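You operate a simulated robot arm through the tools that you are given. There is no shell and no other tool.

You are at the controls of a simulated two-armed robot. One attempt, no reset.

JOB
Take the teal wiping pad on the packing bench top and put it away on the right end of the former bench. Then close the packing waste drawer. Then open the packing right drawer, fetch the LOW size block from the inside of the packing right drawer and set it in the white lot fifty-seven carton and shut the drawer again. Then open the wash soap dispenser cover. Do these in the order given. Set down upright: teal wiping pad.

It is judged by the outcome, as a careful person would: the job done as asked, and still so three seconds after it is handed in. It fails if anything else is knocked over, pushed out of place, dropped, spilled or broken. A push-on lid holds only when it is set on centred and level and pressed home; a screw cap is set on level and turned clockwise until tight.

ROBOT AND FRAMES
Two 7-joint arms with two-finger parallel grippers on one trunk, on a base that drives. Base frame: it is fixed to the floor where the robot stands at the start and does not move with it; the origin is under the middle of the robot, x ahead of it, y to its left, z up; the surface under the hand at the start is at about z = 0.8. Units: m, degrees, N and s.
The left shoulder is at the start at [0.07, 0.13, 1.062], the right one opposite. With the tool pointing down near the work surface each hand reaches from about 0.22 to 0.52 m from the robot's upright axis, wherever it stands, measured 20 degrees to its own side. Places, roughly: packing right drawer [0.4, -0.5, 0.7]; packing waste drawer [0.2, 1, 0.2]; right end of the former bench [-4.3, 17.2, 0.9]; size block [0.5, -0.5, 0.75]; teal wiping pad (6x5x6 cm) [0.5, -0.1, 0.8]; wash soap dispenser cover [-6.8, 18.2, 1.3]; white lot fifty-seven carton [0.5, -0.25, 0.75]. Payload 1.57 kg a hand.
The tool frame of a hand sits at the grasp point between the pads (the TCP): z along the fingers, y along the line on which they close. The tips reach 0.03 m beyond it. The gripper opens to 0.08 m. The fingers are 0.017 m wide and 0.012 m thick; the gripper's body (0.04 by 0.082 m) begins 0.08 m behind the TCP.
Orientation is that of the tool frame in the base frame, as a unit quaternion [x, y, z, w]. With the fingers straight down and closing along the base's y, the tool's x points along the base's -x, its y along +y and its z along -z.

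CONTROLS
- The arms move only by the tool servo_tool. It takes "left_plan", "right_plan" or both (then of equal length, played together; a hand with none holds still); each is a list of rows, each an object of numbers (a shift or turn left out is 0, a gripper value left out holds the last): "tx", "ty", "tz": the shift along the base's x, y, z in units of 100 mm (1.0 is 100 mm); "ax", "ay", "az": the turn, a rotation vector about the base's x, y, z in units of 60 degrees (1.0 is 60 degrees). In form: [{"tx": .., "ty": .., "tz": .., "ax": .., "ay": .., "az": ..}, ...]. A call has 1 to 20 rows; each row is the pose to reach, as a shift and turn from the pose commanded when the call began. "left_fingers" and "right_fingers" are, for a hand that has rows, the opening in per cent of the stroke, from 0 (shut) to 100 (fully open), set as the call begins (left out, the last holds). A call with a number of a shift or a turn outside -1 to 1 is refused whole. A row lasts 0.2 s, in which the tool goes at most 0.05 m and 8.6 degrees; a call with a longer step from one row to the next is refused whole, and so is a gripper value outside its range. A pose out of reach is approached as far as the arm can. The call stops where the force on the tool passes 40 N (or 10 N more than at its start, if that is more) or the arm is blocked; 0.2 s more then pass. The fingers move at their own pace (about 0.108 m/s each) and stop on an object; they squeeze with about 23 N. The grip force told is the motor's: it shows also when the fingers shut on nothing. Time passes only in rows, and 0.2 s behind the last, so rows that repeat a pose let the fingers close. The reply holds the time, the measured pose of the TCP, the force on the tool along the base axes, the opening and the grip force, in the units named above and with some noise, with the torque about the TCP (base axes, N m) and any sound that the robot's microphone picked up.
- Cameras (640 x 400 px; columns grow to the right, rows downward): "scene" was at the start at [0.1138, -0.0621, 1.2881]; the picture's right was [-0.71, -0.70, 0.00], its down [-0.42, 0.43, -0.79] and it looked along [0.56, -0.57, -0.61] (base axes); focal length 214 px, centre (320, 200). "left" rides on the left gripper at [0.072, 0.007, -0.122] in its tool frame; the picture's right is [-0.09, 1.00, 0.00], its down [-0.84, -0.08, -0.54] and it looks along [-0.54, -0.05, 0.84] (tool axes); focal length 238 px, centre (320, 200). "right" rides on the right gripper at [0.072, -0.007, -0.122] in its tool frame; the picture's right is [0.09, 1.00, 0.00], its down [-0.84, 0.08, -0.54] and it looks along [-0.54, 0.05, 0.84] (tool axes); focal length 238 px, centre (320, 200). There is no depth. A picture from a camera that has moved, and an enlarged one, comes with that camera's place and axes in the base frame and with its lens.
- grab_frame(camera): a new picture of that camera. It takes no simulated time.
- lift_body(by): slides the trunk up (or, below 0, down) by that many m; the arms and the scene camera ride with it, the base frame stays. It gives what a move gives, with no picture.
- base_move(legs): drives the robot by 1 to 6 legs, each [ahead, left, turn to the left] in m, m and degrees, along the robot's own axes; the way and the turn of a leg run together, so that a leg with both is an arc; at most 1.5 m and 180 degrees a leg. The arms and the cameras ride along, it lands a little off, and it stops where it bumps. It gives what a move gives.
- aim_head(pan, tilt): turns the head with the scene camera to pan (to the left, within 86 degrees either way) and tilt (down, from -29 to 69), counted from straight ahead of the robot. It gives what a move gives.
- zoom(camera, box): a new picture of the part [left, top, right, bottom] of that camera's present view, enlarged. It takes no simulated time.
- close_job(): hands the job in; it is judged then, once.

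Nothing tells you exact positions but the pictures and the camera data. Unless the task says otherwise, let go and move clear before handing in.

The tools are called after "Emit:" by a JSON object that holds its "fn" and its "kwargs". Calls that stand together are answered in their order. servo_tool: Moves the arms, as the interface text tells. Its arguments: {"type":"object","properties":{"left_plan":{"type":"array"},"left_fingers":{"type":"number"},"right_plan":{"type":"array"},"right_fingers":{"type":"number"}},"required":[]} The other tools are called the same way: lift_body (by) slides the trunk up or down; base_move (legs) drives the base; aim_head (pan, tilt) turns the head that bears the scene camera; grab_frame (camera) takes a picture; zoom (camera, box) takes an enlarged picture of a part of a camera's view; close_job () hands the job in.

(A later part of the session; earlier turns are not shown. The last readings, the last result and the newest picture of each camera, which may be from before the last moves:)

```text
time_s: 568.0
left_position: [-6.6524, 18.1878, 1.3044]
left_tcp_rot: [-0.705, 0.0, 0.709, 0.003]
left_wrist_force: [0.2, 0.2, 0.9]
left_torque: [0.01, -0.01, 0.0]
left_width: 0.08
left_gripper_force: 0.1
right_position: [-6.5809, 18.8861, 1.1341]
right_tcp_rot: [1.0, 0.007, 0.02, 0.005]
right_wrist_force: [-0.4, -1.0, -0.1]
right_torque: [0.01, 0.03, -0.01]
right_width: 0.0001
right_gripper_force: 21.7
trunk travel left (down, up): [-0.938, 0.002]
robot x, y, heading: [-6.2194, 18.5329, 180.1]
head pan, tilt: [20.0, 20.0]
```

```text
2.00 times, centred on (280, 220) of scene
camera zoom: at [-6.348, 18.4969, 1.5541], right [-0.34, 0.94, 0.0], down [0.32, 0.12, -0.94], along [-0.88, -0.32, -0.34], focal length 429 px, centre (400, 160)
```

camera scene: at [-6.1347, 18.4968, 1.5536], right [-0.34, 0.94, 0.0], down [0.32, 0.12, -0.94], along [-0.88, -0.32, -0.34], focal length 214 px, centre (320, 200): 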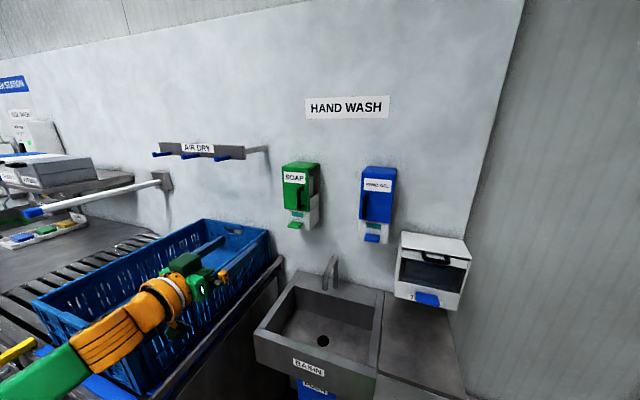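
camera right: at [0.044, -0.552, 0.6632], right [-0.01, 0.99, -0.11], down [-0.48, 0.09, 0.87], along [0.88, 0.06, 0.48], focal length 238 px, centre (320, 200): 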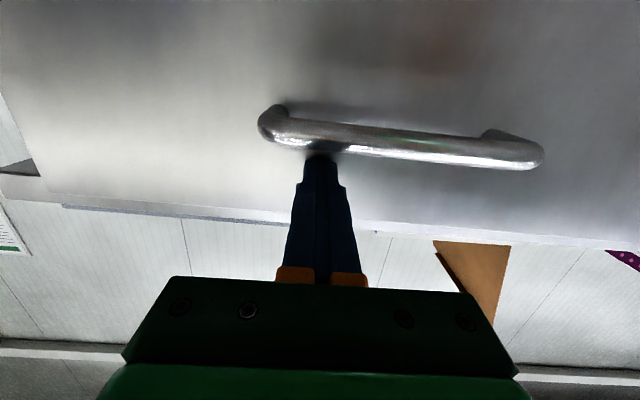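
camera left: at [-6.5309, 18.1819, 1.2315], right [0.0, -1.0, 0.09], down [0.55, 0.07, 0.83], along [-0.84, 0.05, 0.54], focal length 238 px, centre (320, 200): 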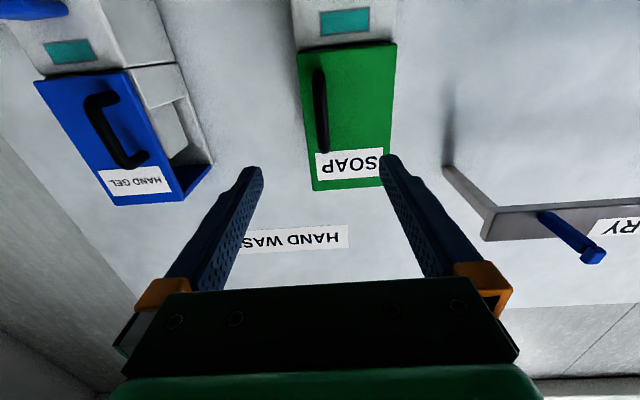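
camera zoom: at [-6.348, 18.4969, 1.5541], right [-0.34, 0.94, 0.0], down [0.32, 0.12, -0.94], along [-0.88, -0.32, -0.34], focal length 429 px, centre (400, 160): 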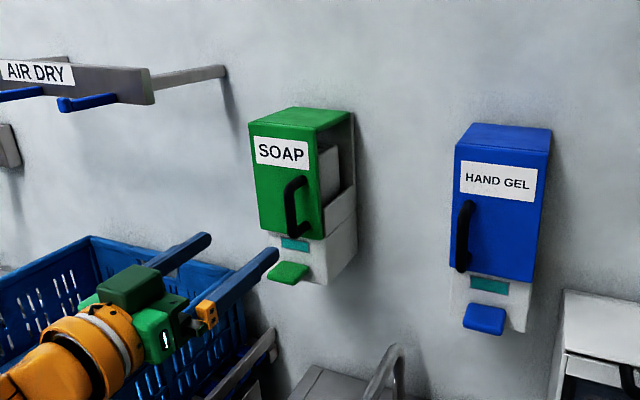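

Emit:
{"fn": "servo_tool", "kwargs": {"left_plan": [{"tx": -0.3, "tz": -0.05}, {"tx": -0.6, "tz": -0.09}, {"tx": -0.85, "tz": -0.09}, {"tx": -0.85, "tz": -0.09}]}}

Emit:
{"fn": "grab_frame", "kwargs": {"camera": "left"}}

Emit:
{"fn": "zoom", "kwargs": {"camera": "scene", "box": [160, 120, 400, 320]}}

```text
time_s: 569.0
left_position: [-6.716, 18.1758, 1.3182]
left_tcp_rot: [0.708, -0.017, -0.706, 0.016]
left_wrist_force: [0.0, 0.0, 0.7]
left_torque: [0.0, -0.01, -0.02]
left_width: 0.0799
left_gripper_force: 0.0
left hand out of reach, approached as far as the arm can: row 2, 3, 4
right_position: [-6.5856, 18.8871, 1.1317]
right_tcp_rot: [1.0, 0.007, 0.022, 0.005]
right_wrist_force: [0.2, 0.0, -0.7]
right_torque: [0.02, 0.0, 0.02]
right_width: 0.0
right_gripper_force: 21.1
trunk travel left (down, up): [-0.938, 0.002]
robot x, y, heading: [-6.2189, 18.5275, 179.9]
head pan, tilt: [20.0, 20.0]
```

```text
taken
camera left: at [-6.5937, 18.1669, 1.247], right [0.0, -0.99, 0.14], down [0.54, 0.12, 0.83], along [-0.84, 0.08, 0.53], focal length 238 px, centre (320, 200)
```

left: 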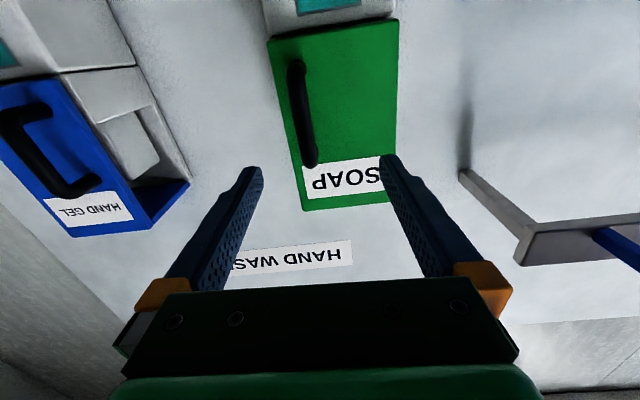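

```text
2.00 times, centred on (280, 220) of scene
camera zoom: at [-6.3545, 18.4972, 1.5535], right [-0.34, 0.94, 0.0], down [0.32, 0.12, -0.94], along [-0.88, -0.32, -0.34], focal length 429 px, centre (400, 160)
```

zoom: 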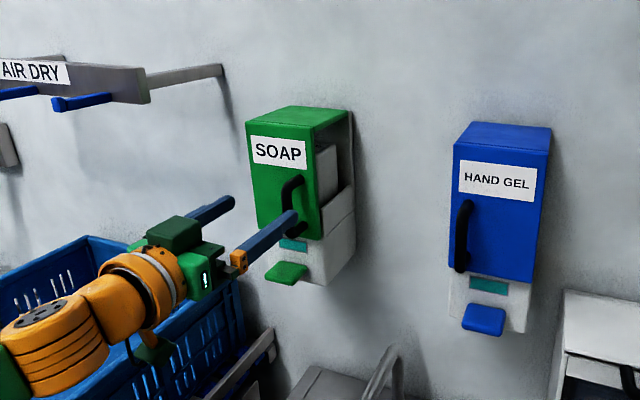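

Emit:
{"fn": "lift_body", "kwargs": {"by": -0.026}}

Emit:
{"fn": "base_move", "kwargs": {"legs": [[0.03, -0.012, 0]]}}

Emit:
{"fn": "grab_frame", "kwargs": {"camera": "left"}}

Emit:
{"fn": "zoom", "kwargs": {"camera": "scene", "box": [160, 120, 400, 320]}}

```text
time_s: 569.7
left_position: [-6.7154, 18.1759, 1.2922]
left_tcp_rot: [0.708, -0.017, -0.706, 0.016]
left_wrist_force: [0.2, -0.1, 0.4]
left_torque: [0.01, -0.02, 0.02]
left_width: 0.0801
left_gripper_force: 0.0
right_position: [-6.5854, 18.8878, 1.1044]
right_tcp_rot: [1.0, 0.006, 0.023, 0.006]
right_wrist_force: [0.1, 0.1, 0.4]
right_torque: [0.02, 0.01, -0.02]
right_width: 0.0
right_gripper_force: 20.8
trunk travel left (down, up): [-0.912, 0.028]
robot x, y, heading: [-6.2203, 18.5294, 179.8]
head pan, tilt: [20.0, 20.0]
```

```text
time_s: 570.5
left_position: [-6.739, 18.1857, 1.2949]
left_tcp_rot: [-0.705, 0.016, 0.708, -0.015]
left_wrist_force: [0.8, 0.0, 0.9]
left_torque: [-0.03, -0.02, -0.03]
left_width: 0.0799
left_gripper_force: 0.0
right_position: [-6.6086, 18.8981, 1.1083]
right_tcp_rot: [1.0, 0.007, 0.018, 0.005]
right_wrist_force: [0.9, -0.1, 1.0]
right_torque: [0.03, 0.07, -0.01]
right_width: 0.0001
right_gripper_force: 21.6
trunk travel left (down, up): [-0.912, 0.028]
robot x, y, heading: [-6.2493, 18.5382, 179.8]
head pan, tilt: [20.0, 20.0]
```

```text
taken
camera left: at [-6.6166, 18.1762, 1.2228], right [0.0, -0.99, 0.14], down [0.55, 0.11, 0.83], along [-0.84, 0.07, 0.54], focal length 238 px, centre (320, 200)
```

left: 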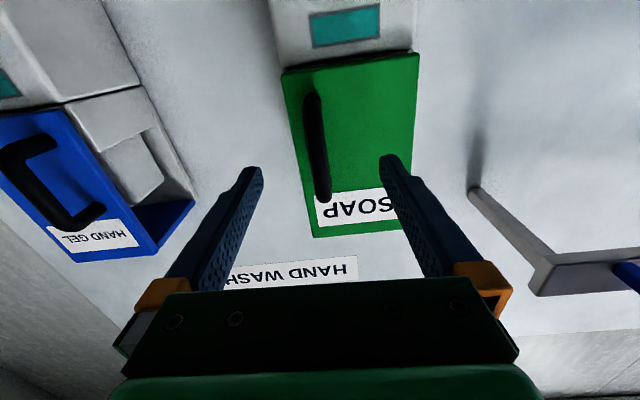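

```text
2.00 times, centred on (280, 220) of scene
camera zoom: at [-6.3756, 18.5059, 1.5283], right [-0.34, 0.94, 0.0], down [0.32, 0.12, -0.94], along [-0.89, -0.32, -0.34], focal length 429 px, centre (400, 160)
```

zoom: 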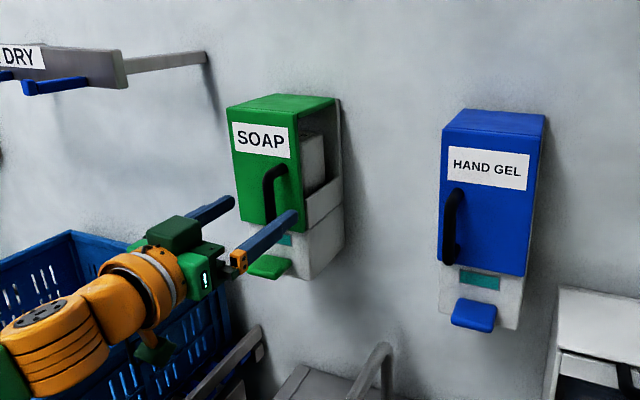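

Emit:
{"fn": "base_move", "kwargs": {"legs": [[0.028, 0, 0]]}}

Emit:
{"fn": "grab_frame", "kwargs": {"camera": "left"}}

Emit:
{"fn": "zoom", "kwargs": {"camera": "scene", "box": [180, 140, 320, 260]}}

```text
time_s: 571.4
left_position: [-6.7685, 18.1873, 1.2962]
left_tcp_rot: [-0.706, 0.015, 0.708, -0.016]
left_wrist_force: [0.2, 0.2, -0.7]
left_torque: [0.0, -0.04, 0.05]
left_width: 0.08
left_gripper_force: 0.1
right_position: [-6.6381, 18.8987, 1.1075]
right_tcp_rot: [1.0, 0.007, 0.018, 0.005]
right_wrist_force: [-0.2, 0.3, 0.3]
right_torque: [0.02, 0.05, 0.0]
right_width: 0.0
right_gripper_force: 21.3
trunk travel left (down, up): [-0.912, 0.028]
robot x, y, heading: [-6.2761, 18.5395, 179.8]
head pan, tilt: [20.0, 20.0]
```

```text
taken
camera left: at [-6.6455, 18.178, 1.2231], right [0.0, -0.99, 0.14], down [0.54, 0.12, 0.83], along [-0.84, 0.07, 0.54], focal length 238 px, centre (320, 200)
```

left: 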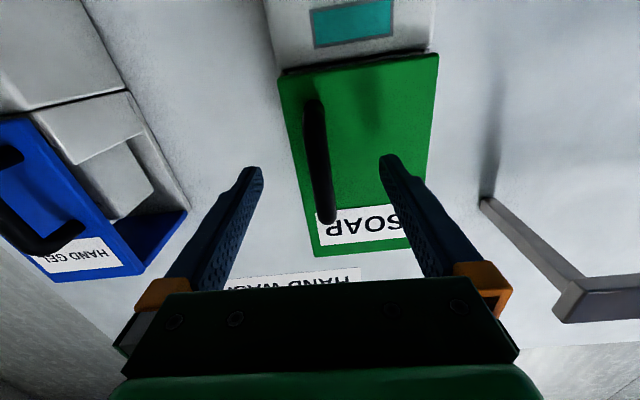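

```text
3.33 times, centred on (250, 200) of scene
camera zoom: at [-6.4048, 18.5083, 1.5283], right [-0.34, 0.94, 0.0], down [0.32, 0.12, -0.94], along [-0.88, -0.32, -0.34], focal length 715 px, centre (553, 200)
```

zoom: 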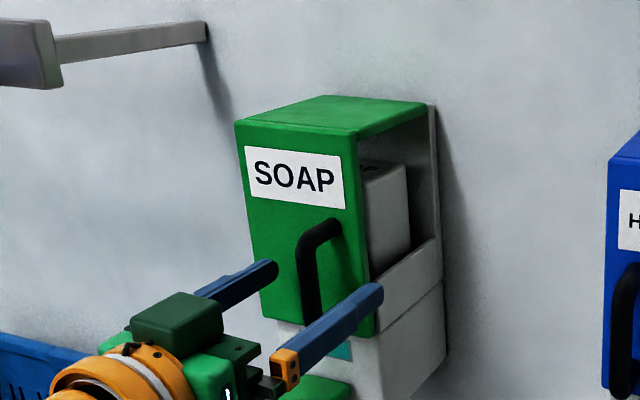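

The fingers straddle the bar. Closing the grip.

Emit:
{"fn": "servo_tool", "kwargs": {"left_plan": [{}, {}, {}, {}], "left_fingers": 0}}

Emit:
{"fn": "grab_frame", "kwargs": {"camera": "left"}}

Emit:
{"fn": "zoom", "kwargs": {"camera": "scene", "box": [180, 140, 320, 260]}}

```text
time_s: 572.4
left_position: [-6.7749, 18.1859, 1.2911]
left_tcp_rot: [0.708, -0.015, -0.706, 0.015]
left_wrist_force: [-0.7, -1.6, -1.4]
left_torque: [0.55, 0.0, 0.06]
left_width: 0.014
left_gripper_force: 30.6
right_position: [-6.6446, 18.8966, 1.107]
right_tcp_rot: [1.0, 0.007, 0.022, 0.004]
right_wrist_force: [-0.1, 1.3, -0.3]
right_torque: [0.01, 0.05, -0.01]
right_width: 0.0
right_gripper_force: 21.1
trunk travel left (down, up): [-0.912, 0.028]
robot x, y, heading: [-6.2757, 18.5406, 179.8]
head pan, tilt: [20.0, 20.0]
```

```text
taken
camera left: at [-6.6524, 18.1764, 1.2201], right [0.0, -0.99, 0.14], down [0.54, 0.11, 0.83], along [-0.84, 0.07, 0.53], focal length 238 px, centre (320, 200)
```

left: 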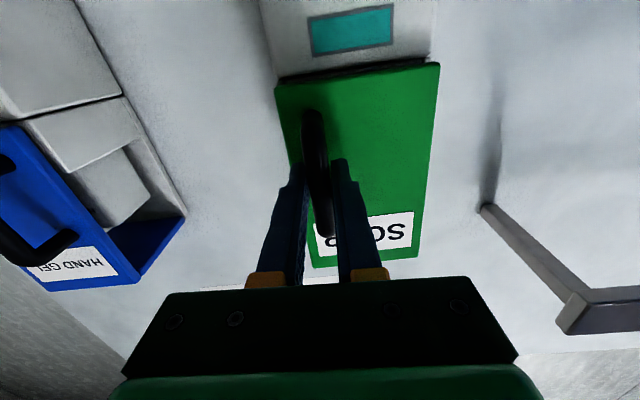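

```text
3.33 times, centred on (250, 200) of scene
camera zoom: at [-6.4138, 18.5063, 1.5273], right [-0.34, 0.94, 0.0], down [0.32, 0.12, -0.94], along [-0.88, -0.32, -0.34], focal length 715 px, centre (553, 200)
```

zoom: 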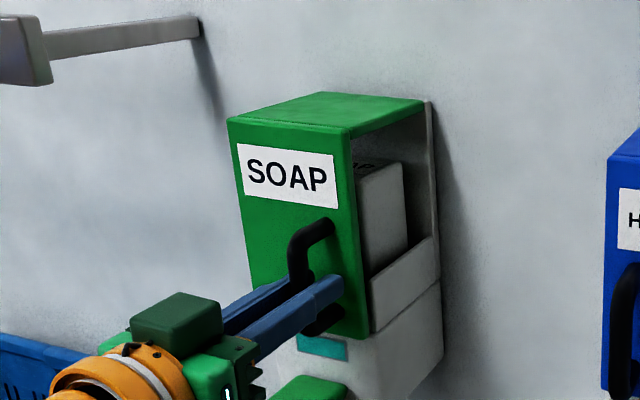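

Handle gripped. I'll pull back gently a little to see how the cover moves.

Emit:
{"fn": "base_move", "kwargs": {"legs": [[-0.02, 0, 0]]}}

Emit:
{"fn": "zoom", "kwargs": {"camera": "scene", "box": [180, 140, 320, 260]}}

Emit:
{"fn": "grab_frame", "kwargs": {"camera": "left"}}

```text
time_s: 573.1
left_position: [-6.7611, 18.1804, 1.2897]
left_tcp_rot: [0.709, -0.014, -0.705, 0.016]
left_wrist_force: [-15.0, -21.3, 20.9]
left_torque: [0.45, 0.16, 0.19]
left_width: 0.014
left_gripper_force: 30.3
right_position: [-6.6303, 18.8913, 1.1064]
right_tcp_rot: [1.0, 0.007, 0.025, 0.002]
right_wrist_force: [0.0, 0.2, -0.4]
right_torque: [-0.03, -0.05, -0.02]
right_width: 0.0
right_gripper_force: 21.0
trunk travel left (down, up): [-0.912, 0.028]
robot x, y, heading: [-6.2575, 18.5379, 180.0]
head pan, tilt: [20.0, 20.0]
```

```text
3.33 times, centred on (250, 200) of scene
camera zoom: at [-6.4008, 18.5001, 1.5267], right [-0.34, 0.94, 0.0], down [0.33, 0.12, -0.94], along [-0.88, -0.32, -0.35], focal length 715 px, centre (553, 200)
```

zoom: 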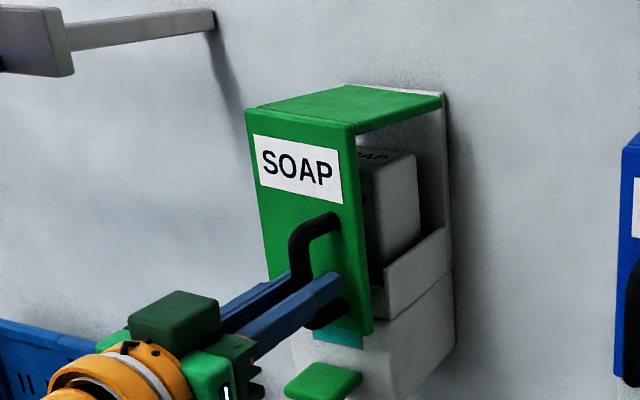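

```text
taken
camera left: at [-6.6381, 18.1708, 1.218], right [0.0, -0.99, 0.13], down [0.54, 0.11, 0.84], along [-0.84, 0.07, 0.53], focal length 238 px, centre (320, 200)
```

left: 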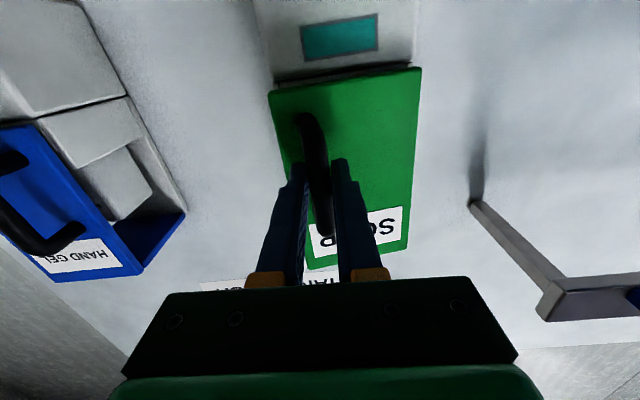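

The cover swings on a vertical hinge at its left edge, as expected (about 10° open). I'll regrip nearer the fingertips to follow the arc more freely.

Emit:
{"fn": "servo_tool", "kwargs": {"left_plan": [{}, {}], "left_fingers": 35}}

Emit:
{"fn": "grab_frame", "kwargs": {"camera": "left"}}

Emit:
{"fn": "zoom", "kwargs": {"camera": "scene", "box": [180, 140, 320, 260]}}

```text
time_s: 573.8
left_position: [-6.7549, 18.1848, 1.2928]
left_tcp_rot: [-0.707, 0.015, 0.707, -0.016]
left_wrist_force: [0.4, -0.8, -1.1]
left_torque: [0.0, 0.02, -0.01]
left_width: 0.0281
left_gripper_force: 0.1
right_position: [-6.6236, 18.8972, 1.1058]
right_tcp_rot: [1.0, 0.006, 0.022, 0.004]
right_wrist_force: [-0.1, -0.2, 0.9]
right_torque: [0.0, -0.01, 0.0]
right_width: 0.0
right_gripper_force: 21.2
trunk travel left (down, up): [-0.912, 0.028]
robot x, y, heading: [-6.2579, 18.5395, 180.1]
head pan, tilt: [20.0, 20.0]
```

```text
taken
camera left: at [-6.6326, 18.1764, 1.2214], right [0.0, -0.99, 0.14], down [0.54, 0.12, 0.83], along [-0.84, 0.07, 0.54], focal length 238 px, centre (320, 200)
```

left: 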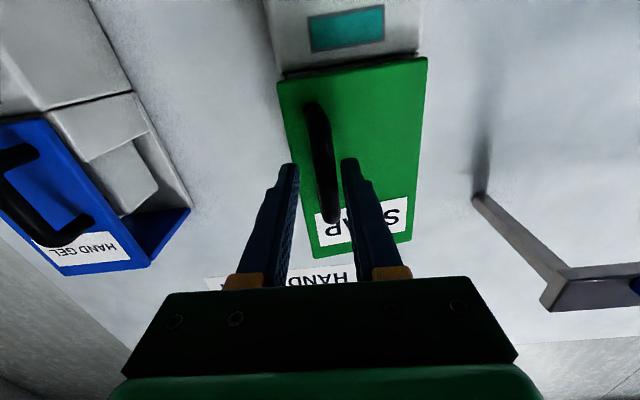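

```text
3.33 times, centred on (250, 200) of scene
camera zoom: at [-6.3938, 18.5071, 1.5273], right [-0.34, 0.94, 0.0], down [0.32, 0.12, -0.94], along [-0.88, -0.32, -0.34], focal length 715 px, centre (553, 200)
```

zoom: 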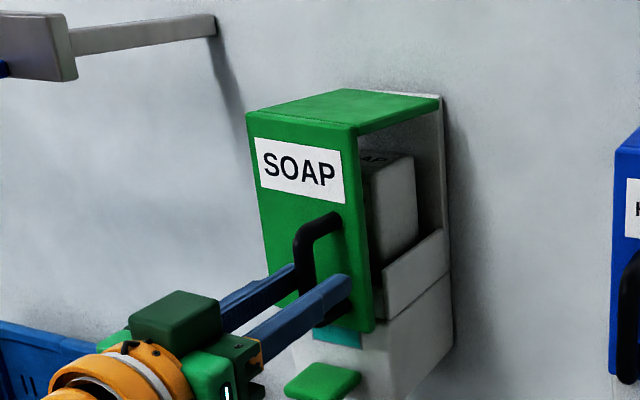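

Emit:
{"fn": "servo_tool", "kwargs": {"left_plan": [{"tx": 0.06, "ty": -0.02}, {"tx": 0.12, "ty": -0.05}, {"tx": 0.12, "ty": -0.05}]}}

Emit:
{"fn": "servo_tool", "kwargs": {"left_plan": [{}, {}, {}], "left_fingers": 0}}

Emit:
{"fn": "zoom", "kwargs": {"camera": "scene", "box": [180, 140, 320, 260]}}

```text
time_s: 574.5
left_position: [-6.7415, 18.1827, 1.2939]
left_tcp_rot: [-0.707, 0.015, 0.707, -0.018]
left_wrist_force: [0.5, -0.5, -0.1]
left_torque: [0.01, -0.02, 0.03]
left_width: 0.0279
left_gripper_force: 0.0
right_position: [-6.6238, 18.8986, 1.1057]
right_tcp_rot: [1.0, 0.007, 0.021, 0.005]
right_wrist_force: [-0.1, 0.6, 0.2]
right_torque: [0.0, 0.0, -0.01]
right_width: 0.0001
right_gripper_force: 21.3
trunk travel left (down, up): [-0.912, 0.028]
robot x, y, heading: [-6.2562, 18.544, 179.7]
head pan, tilt: [20.0, 20.0]
```

```text
time_s: 575.4
left_position: [-6.7421, 18.1811, 1.2933]
left_tcp_rot: [-0.706, 0.016, 0.707, -0.017]
left_wrist_force: [-0.5, 0.2, 0.7]
left_torque: [0.56, 0.01, -0.04]
left_width: 0.0139
left_gripper_force: 30.5
right_position: [-6.6242, 18.8987, 1.1068]
right_tcp_rot: [1.0, 0.007, 0.021, 0.005]
right_wrist_force: [1.2, 0.4, -1.1]
right_torque: [-0.01, 0.0, -0.02]
right_width: 0.0
right_gripper_force: 21.1
trunk travel left (down, up): [-0.912, 0.028]
robot x, y, heading: [-6.2576, 18.541, 180.1]
head pan, tilt: [20.0, 20.0]
```

```text
3.33 times, centred on (250, 200) of scene
camera zoom: at [-6.3922, 18.5083, 1.5275], right [-0.34, 0.94, 0.0], down [0.32, 0.12, -0.94], along [-0.88, -0.32, -0.34], focal length 715 px, centre (553, 200)
```

zoom: 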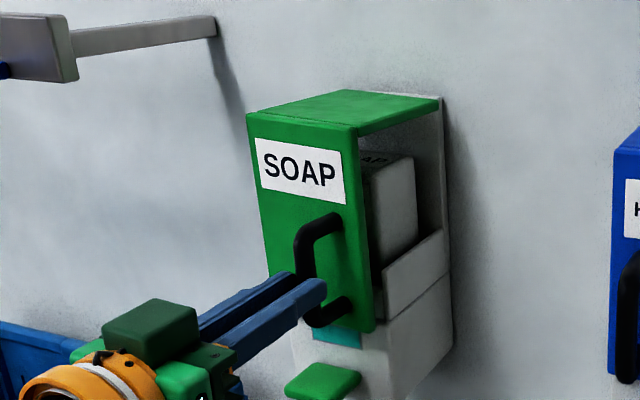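

Now following the arc with the arm: pulling out and left in small steps with a slight yaw.

Emit:
{"fn": "servo_tool", "kwargs": {"left_plan": [{"tx": 0.085, "ty": -0.06, "az": -0.05}, {"tx": 0.162, "ty": -0.125, "az": -0.1}, {"tx": 0.23, "ty": -0.205, "az": -0.15}, {"tx": 0.29, "ty": -0.293, "az": -0.2}]}}

Emit:
{"fn": "zoom", "kwargs": {"camera": "scene", "box": [180, 140, 320, 260]}}

Emit:
{"fn": "grab_frame", "kwargs": {"camera": "left"}}

```text
time_s: 576.4
left_position: [-6.7123, 18.1442, 1.2954]
left_tcp_rot: [-0.694, 0.063, 0.716, 0.038]
left_wrist_force: [-1.6, 0.5, -0.9]
left_torque: [-0.01, -0.03, 0.0]
left_width: 0.0
left_gripper_force: 21.9
left hand out of reach, approached as far as the arm can: row 2, 3, 4
right_position: [-6.6221, 18.897, 1.1065]
right_tcp_rot: [1.0, 0.006, 0.021, 0.005]
right_wrist_force: [0.6, -0.2, -0.6]
right_torque: [0.01, -0.01, 0.0]
right_width: 0.0
right_gripper_force: 21.3
trunk travel left (down, up): [-0.912, 0.028]
robot x, y, heading: [-6.2543, 18.5434, 180.0]
head pan, tilt: [20.0, 20.0]
```

```text
3.33 times, centred on (250, 200) of scene
camera zoom: at [-6.3913, 18.5072, 1.5276], right [-0.34, 0.94, 0.0], down [0.32, 0.12, -0.94], along [-0.88, -0.32, -0.34], focal length 715 px, centre (553, 200)
```

zoom: 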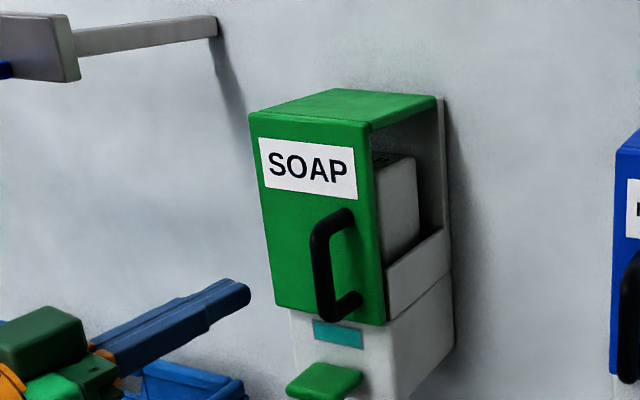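

```text
taken
camera left: at [-6.5948, 18.1182, 1.2207], right [-0.14, -0.98, 0.13], down [0.58, 0.03, 0.82], along [-0.81, 0.19, 0.56], focal length 238 px, centre (320, 200)
```

left: 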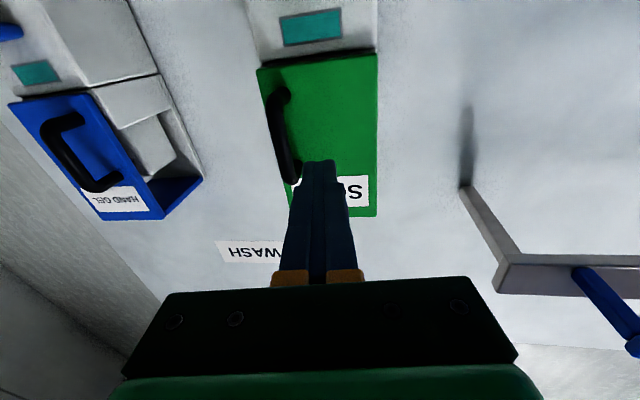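

The grip slipped off and the cover fell back nearly closed. I'll straighten the hand, realign with the bar and regrip deeper, then follow the arc with the base.

Emit:
{"fn": "base_move", "kwargs": {"legs": [[-0.05, -0.04, 0]]}}

Emit:
{"fn": "servo_tool", "kwargs": {"left_plan": [{"az": 0.07}, {"az": 0.14}, {"az": 0.14}], "left_fingers": 75}}

Emit:
{"fn": "grab_frame", "kwargs": {"camera": "left"}}

Emit:
{"fn": "zoom", "kwargs": {"camera": "scene", "box": [180, 140, 320, 260]}}

```text
time_s: 577.3
left_position: [-6.6713, 18.1792, 1.29]
left_tcp_rot: [-0.696, 0.062, 0.714, 0.039]
left_wrist_force: [0.0, -0.4, -0.6]
left_torque: [0.01, -0.02, -0.1]
left_width: 0.0
left_gripper_force: 20.8
right_position: [-6.5798, 18.9329, 1.1059]
right_tcp_rot: [1.0, 0.008, 0.024, 0.003]
right_wrist_force: [-0.3, -0.8, 0.7]
right_torque: [0.04, -0.03, 0.03]
right_width: 0.0
right_gripper_force: 22.1
trunk travel left (down, up): [-0.912, 0.028]
robot x, y, heading: [-6.2064, 18.579, 180.1]
head pan, tilt: [20.0, 20.0]
```

```text
time_s: 578.1
left_position: [-6.6638, 18.1848, 1.2951]
left_tcp_rot: [-0.698, 0.011, 0.716, -0.015]
left_wrist_force: [-0.4, -0.7, -0.3]
left_torque: [0.0, -0.01, 0.0]
left_width: 0.06
left_gripper_force: 0.0
right_position: [-6.5748, 18.9377, 1.106]
right_tcp_rot: [1.0, 0.009, 0.02, 0.005]
right_wrist_force: [0.3, 0.5, 0.1]
right_torque: [-0.01, -0.02, -0.01]
right_width: 0.0
right_gripper_force: 20.9
trunk travel left (down, up): [-0.912, 0.028]
robot x, y, heading: [-6.2069, 18.5791, 180.0]
head pan, tilt: [20.0, 20.0]
```

```text
taken
camera left: at [-6.5435, 18.1767, 1.22], right [0.01, -0.99, 0.13], down [0.56, 0.11, 0.82], along [-0.83, 0.07, 0.56], focal length 238 px, centre (320, 200)
```

left: 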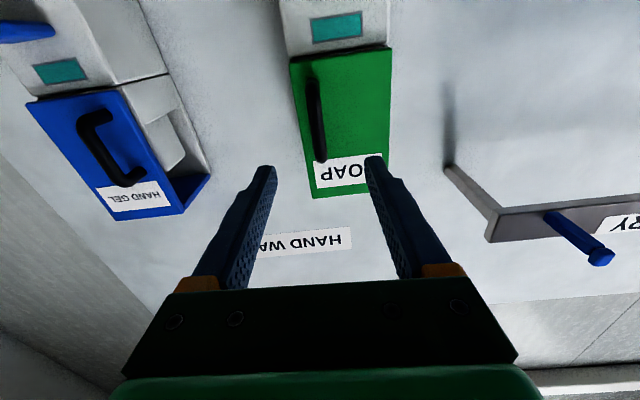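

```text
3.33 times, centred on (250, 200) of scene
camera zoom: at [-6.3428, 18.548, 1.5275], right [-0.34, 0.94, 0.0], down [0.32, 0.12, -0.94], along [-0.88, -0.32, -0.34], focal length 715 px, centre (553, 200)
```

zoom: 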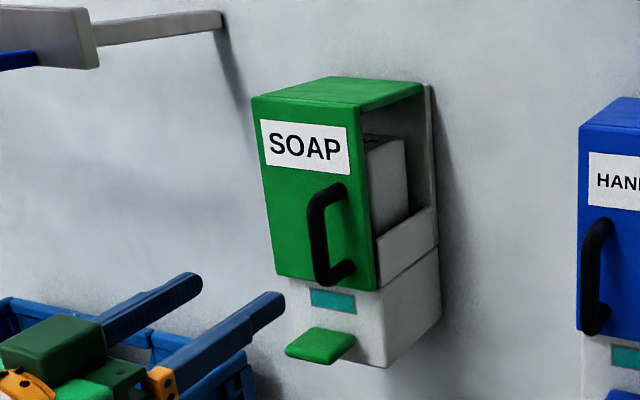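

Emit:
{"fn": "base_move", "kwargs": {"legs": [[0.1, 0, 0]]}}

Emit:
{"fn": "grab_frame", "kwargs": {"camera": "left"}}

```text
time_s: 579.3
left_position: [-6.7567, 18.1844, 1.2982]
left_tcp_rot: [-0.695, 0.011, 0.718, -0.015]
left_wrist_force: [0.2, -0.9, -0.6]
left_torque: [-0.03, -0.01, -0.01]
left_width: 0.0601
left_gripper_force: 0.0
right_position: [-6.6688, 18.9377, 1.1079]
right_tcp_rot: [1.0, 0.008, 0.018, 0.005]
right_wrist_force: [0.7, -1.1, -0.2]
right_torque: [0.0, 0.04, 0.0]
right_width: 0.0001
right_gripper_force: 21.9
trunk travel left (down, up): [-0.912, 0.028]
robot x, y, heading: [-6.3072, 18.5775, -179.7]
head pan, tilt: [20.0, 20.0]
```

```text
taken
camera left: at [-6.6374, 18.176, 1.2221], right [0.01, -0.99, 0.13], down [0.57, 0.11, 0.82], along [-0.82, 0.06, 0.56], focal length 238 px, centre (320, 200)
```

left: 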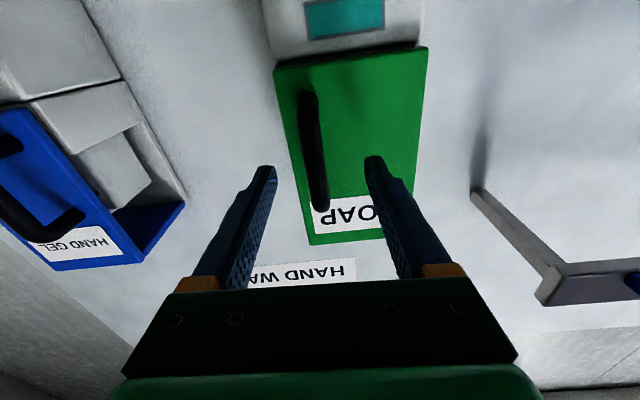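

Emit:
{"fn": "base_move", "kwargs": {"legs": [[0.012, 0, 0]]}}

Emit:
{"fn": "servo_tool", "kwargs": {"left_plan": [{}, {}, {}, {}], "left_fingers": 0}}

Emit:
{"fn": "zoom", "kwargs": {"camera": "scene", "box": [180, 140, 320, 260]}}

```text
time_s: 580.0
left_position: [-6.7723, 18.1845, 1.2962]
left_tcp_rot: [-0.696, 0.011, 0.717, -0.016]
left_wrist_force: [0.2, 0.6, 0.4]
left_torque: [0.02, 0.03, 0.04]
left_width: 0.0596
left_gripper_force: 0.0
right_position: [-6.6851, 18.9363, 1.1069]
right_tcp_rot: [1.0, 0.007, 0.02, 0.006]
right_wrist_force: [0.7, 0.4, -0.2]
right_torque: [0.04, -0.03, 0.02]
right_width: 0.0001
right_gripper_force: 20.9
trunk travel left (down, up): [-0.912, 0.028]
robot x, y, heading: [-6.3213, 18.5768, -179.6]
head pan, tilt: [20.0, 20.0]
```

```text
time_s: 581.0
left_position: [-6.7758, 18.1867, 1.2949]
left_tcp_rot: [-0.698, 0.01, 0.716, -0.017]
left_wrist_force: [1.4, 3.9, -4.7]
left_torque: [0.53, 0.06, -0.05]
left_width: 0.0139
left_gripper_force: 30.0
right_position: [-6.6872, 18.9386, 1.1065]
right_tcp_rot: [1.0, 0.008, 0.021, 0.006]
right_wrist_force: [-0.6, -0.5, -0.2]
right_torque: [-0.02, 0.01, 0.04]
right_width: 0.0
right_gripper_force: 20.9
trunk travel left (down, up): [-0.912, 0.028]
robot x, y, heading: [-6.3202, 18.5787, -179.8]
head pan, tilt: [20.0, 20.0]
```

```text
3.33 times, centred on (250, 200) of scene
camera zoom: at [-6.456, 18.5501, 1.5275], right [-0.34, 0.94, 0.0], down [0.32, 0.12, -0.94], along [-0.88, -0.32, -0.34], focal length 715 px, centre (553, 200)
```

zoom: 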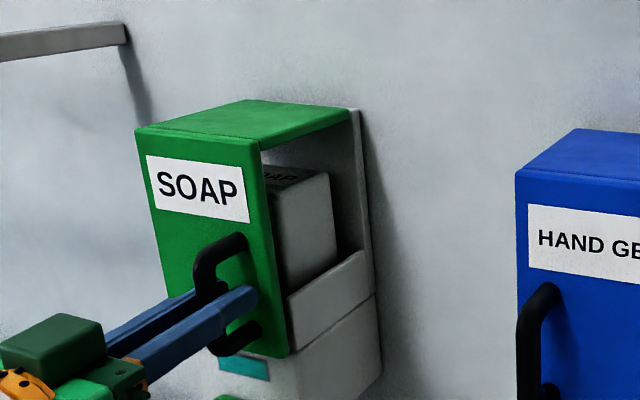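

Emit:
{"fn": "base_move", "kwargs": {"legs": [[-0.018, 0.01, 0]]}}

Emit:
{"fn": "base_move", "kwargs": {"legs": [[-0.014, 0.014, 0]]}}

Emit:
{"fn": "zoom", "kwargs": {"camera": "scene", "box": [180, 140, 320, 260]}}

Emit:
{"fn": "grab_frame", "kwargs": {"camera": "left"}}

```text
time_s: 581.8
left_position: [-6.7578, 18.1751, 1.2952]
left_tcp_rot: [-0.697, 0.01, 0.716, -0.017]
left_wrist_force: [3.0, 1.9, -2.9]
left_torque: [0.54, 0.54, 0.19]
left_width: 0.0145
left_gripper_force: 30.5
right_position: [-6.67, 18.9286, 1.1052]
right_tcp_rot: [1.0, 0.008, 0.021, 0.006]
right_wrist_force: [-0.9, 0.4, 0.0]
right_torque: [-0.06, -0.04, -0.02]
right_width: 0.0
right_gripper_force: 21.4
trunk travel left (down, up): [-0.912, 0.028]
robot x, y, heading: [-6.3072, 18.5678, -180.2]
head pan, tilt: [20.0, 20.0]
```

```text
time_s: 582.6
left_position: [-6.743, 18.1619, 1.2966]
left_tcp_rot: [-0.697, 0.01, 0.716, -0.017]
left_wrist_force: [3.3, 0.0, -1.6]
left_torque: [0.55, 0.5, 0.17]
left_width: 0.0142
left_gripper_force: 30.9
right_position: [-6.654, 18.9138, 1.1056]
right_tcp_rot: [1.0, 0.008, 0.021, 0.006]
right_wrist_force: [-0.3, 0.2, 0.3]
right_torque: [-0.06, -0.01, -0.01]
right_width: 0.0
right_gripper_force: 21.2
trunk travel left (down, up): [-0.912, 0.028]
robot x, y, heading: [-6.2883, 18.5567, -180.2]
head pan, tilt: [20.0, 20.0]
```

```text
3.33 times, centred on (250, 200) of scene
camera zoom: at [-6.4227, 18.5252, 1.5275], right [-0.34, 0.94, 0.0], down [0.32, 0.12, -0.94], along [-0.88, -0.32, -0.34], focal length 715 px, centre (553, 200)
```

zoom: 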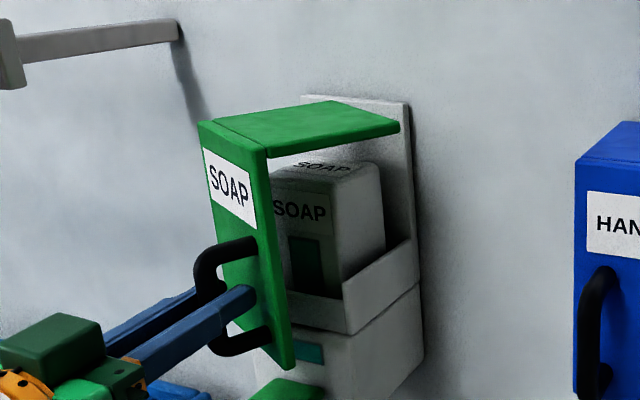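

```text
taken
camera left: at [-6.6224, 18.1525, 1.2207], right [0.01, -0.99, 0.13], down [0.56, 0.11, 0.82], along [-0.83, 0.06, 0.56], focal length 238 px, centre (320, 200)
```

left: 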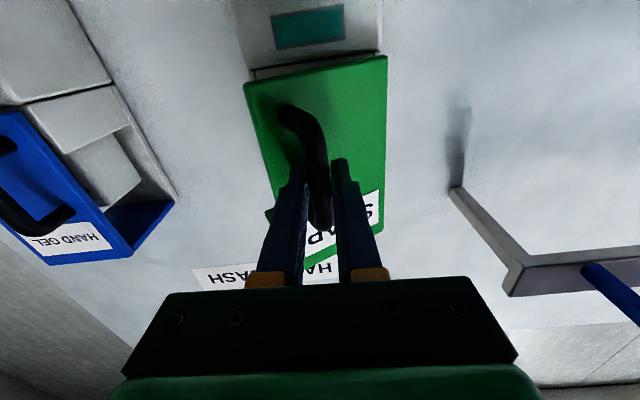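

The cover is opening nicely, with the soap bottle now visible. Continuing along the arc.

Emit:
{"fn": "base_move", "kwargs": {"legs": [[-0.011, 0.018, 0]]}}

Emit:
{"fn": "base_move", "kwargs": {"legs": [[-0.006, 0.02, 0]]}}

Emit:
{"fn": "zoom", "kwargs": {"camera": "scene", "box": [180, 140, 320, 260]}}

Emit:
{"fn": "grab_frame", "kwargs": {"camera": "left"}}

```text
time_s: 583.4
left_position: [-6.7304, 18.143, 1.2961]
left_tcp_rot: [-0.697, 0.01, 0.717, -0.018]
left_wrist_force: [2.6, -0.5, -0.7]
left_torque: [0.56, 0.53, 0.18]
left_width: 0.014
left_gripper_force: 30.7
right_position: [-6.6428, 18.8973, 1.1053]
right_tcp_rot: [1.0, 0.008, 0.021, 0.005]
right_wrist_force: [0.8, 0.0, 0.1]
right_torque: [-0.04, -0.02, -0.03]
right_width: 0.0002
right_gripper_force: 21.7
trunk travel left (down, up): [-0.912, 0.028]
robot x, y, heading: [-6.2801, 18.5385, -180.1]
head pan, tilt: [20.0, 20.0]
```

```text
time_s: 584.2
left_position: [-6.724, 18.1221, 1.2952]
left_tcp_rot: [-0.698, 0.009, 0.716, -0.019]
left_wrist_force: [1.9, -1.7, 2.3]
left_torque: [0.51, -0.06, 0.23]
left_width: 0.0138
left_gripper_force: 30.3
right_position: [-6.6377, 18.8758, 1.1052]
right_tcp_rot: [1.0, 0.01, 0.021, 0.006]
right_wrist_force: [-0.4, -0.3, 0.0]
right_torque: [-0.04, 0.0, -0.04]
right_width: 0.0
right_gripper_force: 21.2
trunk travel left (down, up): [-0.912, 0.028]
robot x, y, heading: [-6.2673, 18.5139, -179.7]
head pan, tilt: [20.0, 20.0]
```

```text
3.33 times, centred on (250, 200) of scene
camera zoom: at [-6.4047, 18.4883, 1.5276], right [-0.34, 0.94, 0.0], down [0.32, 0.12, -0.94], along [-0.88, -0.32, -0.34], focal length 715 px, centre (553, 200)
```

zoom: 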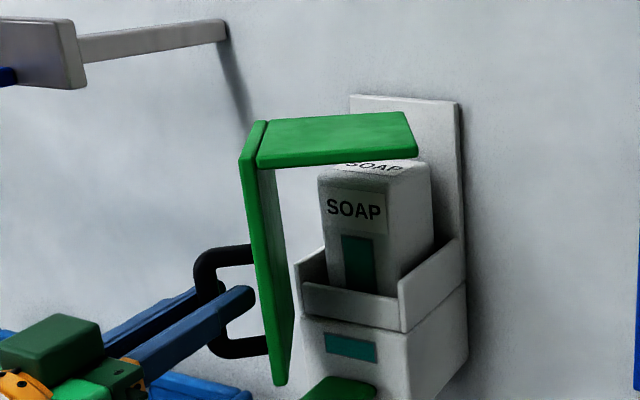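

```text
taken
camera left: at [-6.6038, 18.1145, 1.2208], right [0.02, -0.99, 0.13], down [0.56, 0.12, 0.82], along [-0.83, 0.06, 0.56], focal length 238 px, centre (320, 200)
```

left: 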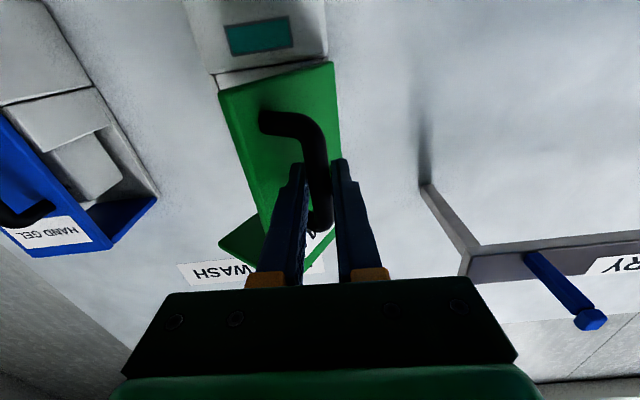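

Emit:
{"fn": "base_move", "kwargs": {"legs": [[0.0, 0.021, 0]]}}

Emit:
{"fn": "base_move", "kwargs": {"legs": [[0.005, 0.02, 0]]}}

Emit:
{"fn": "zoom", "kwargs": {"camera": "scene", "box": [160, 140, 320, 260]}}

Emit:
{"fn": "grab_frame", "kwargs": {"camera": "left"}}

```text
time_s: 585.0
left_position: [-6.7222, 18.0998, 1.296]
left_tcp_rot: [-0.698, 0.008, 0.716, -0.02]
left_wrist_force: [2.9, 0.4, 4.2]
left_torque: [0.46, -0.81, 0.04]
left_width: 0.0141
left_gripper_force: 30.1
right_position: [-6.6365, 18.8546, 1.1056]
right_tcp_rot: [1.0, 0.01, 0.02, 0.006]
right_wrist_force: [-0.1, -0.3, 0.6]
right_torque: [0.0, -0.01, 0.0]
right_width: 0.0
right_gripper_force: 21.1
trunk travel left (down, up): [-0.912, 0.028]
robot x, y, heading: [-6.2716, 18.4971, -179.6]
head pan, tilt: [20.0, 20.0]
```

```text
time_s: 585.8
left_position: [-6.7261, 18.0809, 1.2956]
left_tcp_rot: [-0.698, 0.007, 0.715, -0.019]
left_wrist_force: [2.7, 1.0, 5.3]
left_torque: [0.5, -0.85, -0.05]
left_width: 0.0139
left_gripper_force: 30.3
right_position: [-6.6417, 18.8358, 1.1062]
right_tcp_rot: [1.0, 0.009, 0.02, 0.005]
right_wrist_force: [-0.1, 1.1, -0.2]
right_torque: [-0.02, -0.02, 0.0]
right_width: 0.0
right_gripper_force: 21.8
trunk travel left (down, up): [-0.912, 0.028]
robot x, y, heading: [-6.2725, 18.473, -179.7]
head pan, tilt: [20.0, 20.0]
```

```text
3.33 times, centred on (240, 200) of scene
camera zoom: at [-6.4079, 18.4469, 1.5278], right [-0.35, 0.94, 0.0], down [0.32, 0.12, -0.94], along [-0.88, -0.33, -0.34], focal length 715 px, centre (587, 200)
```

zoom: 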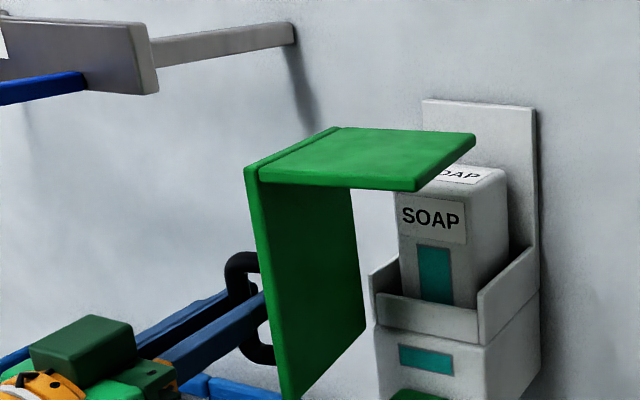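

```text
taken
camera left: at [-6.6067, 18.0727, 1.2205], right [0.02, -0.99, 0.13], down [0.56, 0.12, 0.82], along [-0.83, 0.06, 0.56], focal length 238 px, centre (320, 200)
```

left: 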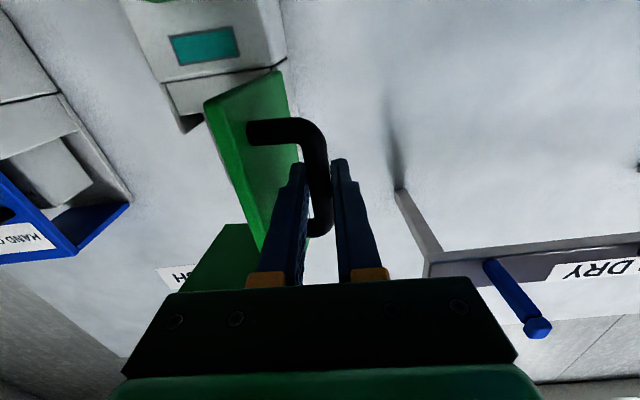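

Emit:
{"fn": "base_move", "kwargs": {"legs": [[0.009, 0.018, 0]]}}

Emit:
{"fn": "grab_frame", "kwargs": {"camera": "left"}}

Emit:
{"fn": "zoom", "kwargs": {"camera": "scene", "box": [160, 140, 320, 260]}}

```text
time_s: 586.6
left_position: [-6.7365, 18.0619, 1.2942]
left_tcp_rot: [-0.699, 0.006, 0.715, -0.021]
left_wrist_force: [1.6, 0.4, 6.0]
left_torque: [0.52, -0.77, -0.11]
left_width: 0.0141
left_gripper_force: 30.7
right_position: [-6.6509, 18.8168, 1.1063]
right_tcp_rot: [1.0, 0.01, 0.021, 0.006]
right_wrist_force: [0.5, 0.0, -0.6]
right_torque: [0.02, 0.0, 0.0]
right_width: 0.0001
right_gripper_force: 21.3
trunk travel left (down, up): [-0.912, 0.028]
robot x, y, heading: [-6.2846, 18.4619, -179.5]
head pan, tilt: [20.0, 20.0]
```

```text
taken
camera left: at [-6.6152, 18.0543, 1.2202], right [0.02, -0.99, 0.13], down [0.56, 0.12, 0.82], along [-0.83, 0.05, 0.56], focal length 238 px, centre (320, 200)
```

left: 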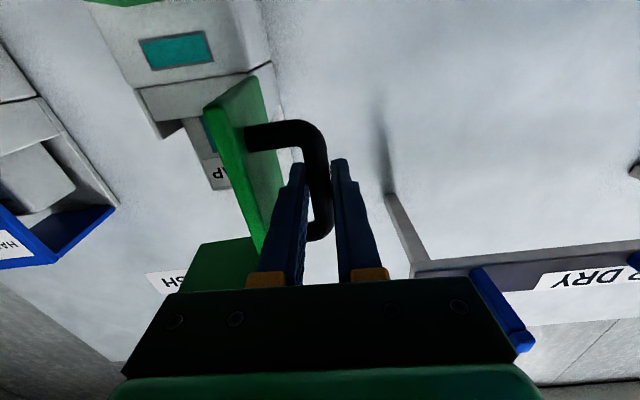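

```text
3.33 times, centred on (240, 200) of scene
camera zoom: at [-6.4165, 18.4286, 1.5278], right [-0.35, 0.94, 0.0], down [0.32, 0.12, -0.94], along [-0.88, -0.33, -0.34], focal length 715 px, centre (587, 200)
```

zoom: 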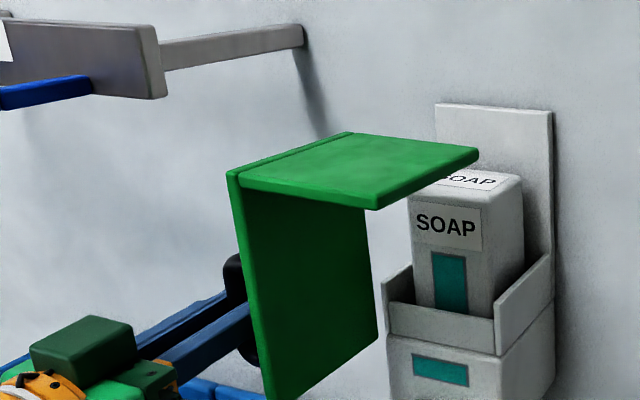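

Emit:
{"fn": "base_move", "kwargs": {"legs": [[0.011, 0.013, 0]]}}

Emit:
{"fn": "grab_frame", "kwargs": {"camera": "left"}}

```text
time_s: 587.4
left_position: [-6.7468, 18.048, 1.2939]
left_tcp_rot: [-0.699, 0.006, 0.715, -0.02]
left_wrist_force: [1.1, 0.6, 6.8]
left_torque: [0.52, -0.83, -0.1]
left_width: 0.014
left_gripper_force: 30.3
right_position: [-6.6619, 18.8035, 1.1069]
right_tcp_rot: [1.0, 0.009, 0.02, 0.006]
right_wrist_force: [-0.4, 0.5, -0.4]
right_torque: [0.02, -0.04, -0.03]
right_width: 0.0
right_gripper_force: 21.6
trunk travel left (down, up): [-0.912, 0.028]
robot x, y, heading: [-6.2946, 18.4438, -179.7]
head pan, tilt: [20.0, 20.0]
```

```text
taken
camera left: at [-6.6257, 18.0405, 1.22], right [0.02, -0.99, 0.13], down [0.56, 0.12, 0.82], along [-0.83, 0.05, 0.56], focal length 238 px, centre (320, 200)
```

left: 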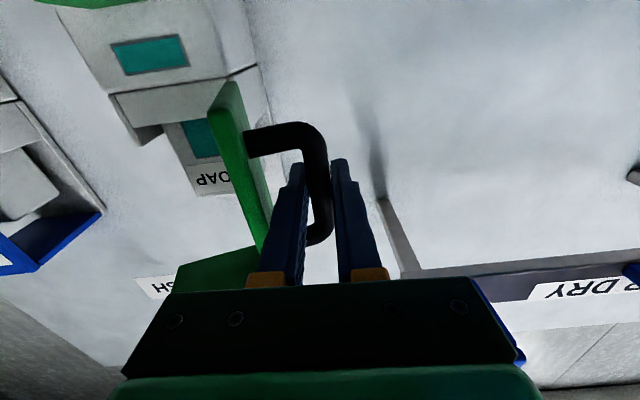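

The cover is open well past 90°. I'll open the fingers just slightly and back straight out.

Emit:
{"fn": "servo_tool", "kwargs": {"left_plan": [{}, {}], "left_fingers": 27}}

Emit:
{"fn": "base_move", "kwargs": {"legs": [[-0.06, 0.004, 0]]}}

Emit:
{"fn": "grab_frame", "kwargs": {"camera": "left"}}

Emit:
{"fn": "zoom", "kwargs": {"camera": "scene", "box": [160, 120, 360, 280]}}

```text
time_s: 588.0
left_position: [-6.7482, 18.046, 1.2939]
left_tcp_rot: [-0.7, 0.004, 0.714, -0.019]
left_wrist_force: [-0.2, -0.1, 0.9]
left_torque: [0.01, 0.01, 0.03]
left_width: 0.0217
left_gripper_force: 0.2
right_position: [-6.6623, 18.8021, 1.1069]
right_tcp_rot: [1.0, 0.009, 0.021, 0.005]
right_wrist_force: [-0.4, -1.7, 0.0]
right_torque: [-0.01, 0.01, 0.01]
right_width: 0.0
right_gripper_force: 21.3
trunk travel left (down, up): [-0.912, 0.028]
robot x, y, heading: [-6.2974, 18.4461, -179.7]
head pan, tilt: [20.0, 20.0]
```

```text
time_s: 588.9
left_position: [-6.699, 18.0439, 1.2889]
left_tcp_rot: [-0.703, 0.005, 0.711, -0.019]
left_wrist_force: [-1.1, 0.8, 0.5]
left_torque: [-0.02, 0.0, 0.01]
left_width: 0.0214
left_gripper_force: 0.1
right_position: [-6.6124, 18.7985, 1.1024]
right_tcp_rot: [1.0, 0.008, 0.026, 0.005]
right_wrist_force: [-1.6, 0.4, 0.0]
right_torque: [0.01, -0.05, -0.02]
right_width: 0.0002
right_gripper_force: 21.7
trunk travel left (down, up): [-0.912, 0.028]
robot x, y, heading: [-6.2387, 18.4472, -179.7]
head pan, tilt: [20.0, 20.0]
```

```text
taken
camera left: at [-6.5783, 18.0358, 1.216], right [0.02, -0.99, 0.13], down [0.55, 0.12, 0.83], along [-0.84, 0.05, 0.55], focal length 238 px, centre (320, 200)
```

left: 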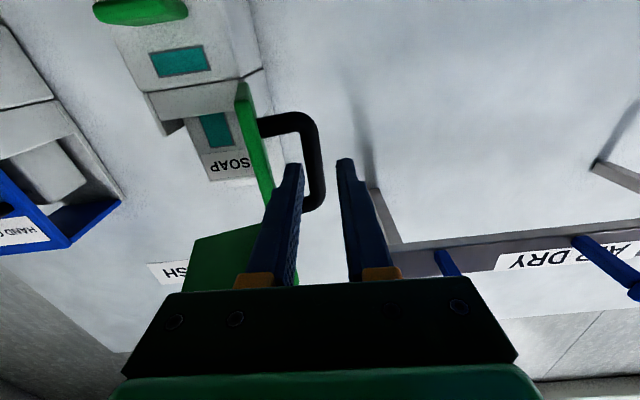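

```text
2.50 times, centred on (260, 200) of scene
camera zoom: at [-6.3829, 18.4096, 1.5263], right [-0.35, 0.94, 0.0], down [0.33, 0.12, -0.94], along [-0.88, -0.33, -0.35], focal length 536 px, centre (470, 200)
```

zoom: 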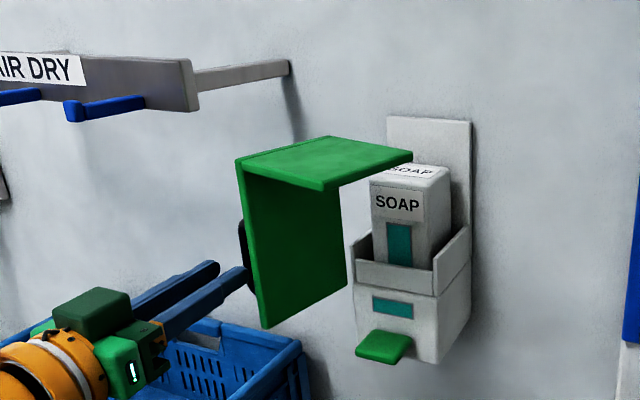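

Emit:
{"fn": "base_move", "kwargs": {"legs": [[-0.08, 0, 0]]}}

Emit:
{"fn": "base_move", "kwargs": {"legs": [[-0.3, 0, 0]]}}

Emit:
{"fn": "grab_frame", "kwargs": {"camera": "scene"}}

Emit:
{"fn": "zoom", "kwargs": {"camera": "scene", "box": [220, 120, 380, 260]}}

```text
time_s: 590.0
left_position: [-6.6174, 18.0419, 1.2898]
left_tcp_rot: [-0.702, 0.006, 0.712, -0.019]
left_wrist_force: [-0.6, -0.2, -0.8]
left_torque: [0.02, -0.01, -0.01]
left_width: 0.0215
left_gripper_force: 0.1
right_position: [-6.5307, 18.7987, 1.1031]
right_tcp_rot: [1.0, 0.01, 0.024, 0.005]
right_wrist_force: [-0.6, 0.0, 0.6]
right_torque: [-0.03, -0.05, 0.0]
right_width: 0.0
right_gripper_force: 21.2
trunk travel left (down, up): [-0.912, 0.028]
robot x, y, heading: [-6.1564, 18.4442, -179.7]
head pan, tilt: [20.0, 20.0]
```

```text
time_s: 592.0
left_position: [-6.3156, 18.0437, 1.2922]
left_tcp_rot: [-0.701, 0.006, 0.713, -0.018]
left_wrist_force: [0.0, -0.6, -0.2]
left_torque: [-0.01, 0.02, -0.02]
left_width: 0.0213
left_gripper_force: 0.0
right_position: [-6.2296, 18.7989, 1.105]
right_tcp_rot: [1.0, 0.009, 0.022, 0.005]
right_wrist_force: [-0.6, -0.7, -0.1]
right_torque: [-0.02, -0.05, 0.0]
right_width: 0.0
right_gripper_force: 21.5
trunk travel left (down, up): [-0.912, 0.028]
robot x, y, heading: [-5.8569, 18.442, -179.7]
head pan, tilt: [20.0, 20.0]
```

```text
taken
camera scene: at [-5.997, 18.4105, 1.5272], right [-0.35, 0.94, 0.0], down [0.32, 0.12, -0.94], along [-0.88, -0.32, -0.34], focal length 214 px, centre (320, 200)
```

scene: 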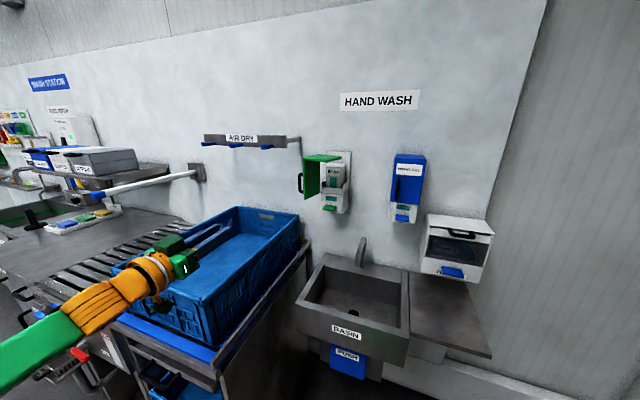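

```text
2.86 times, centred on (300, 190) of scene
camera zoom: at [-5.997, 18.4105, 1.5272], right [-0.35, 0.94, 0.0], down [0.32, 0.12, -0.94], along [-0.88, -0.32, -0.34], focal length 613 px, centre (377, 229)
```

zoom: 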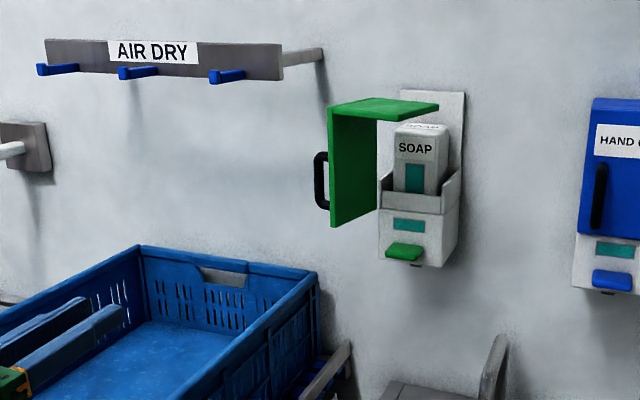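

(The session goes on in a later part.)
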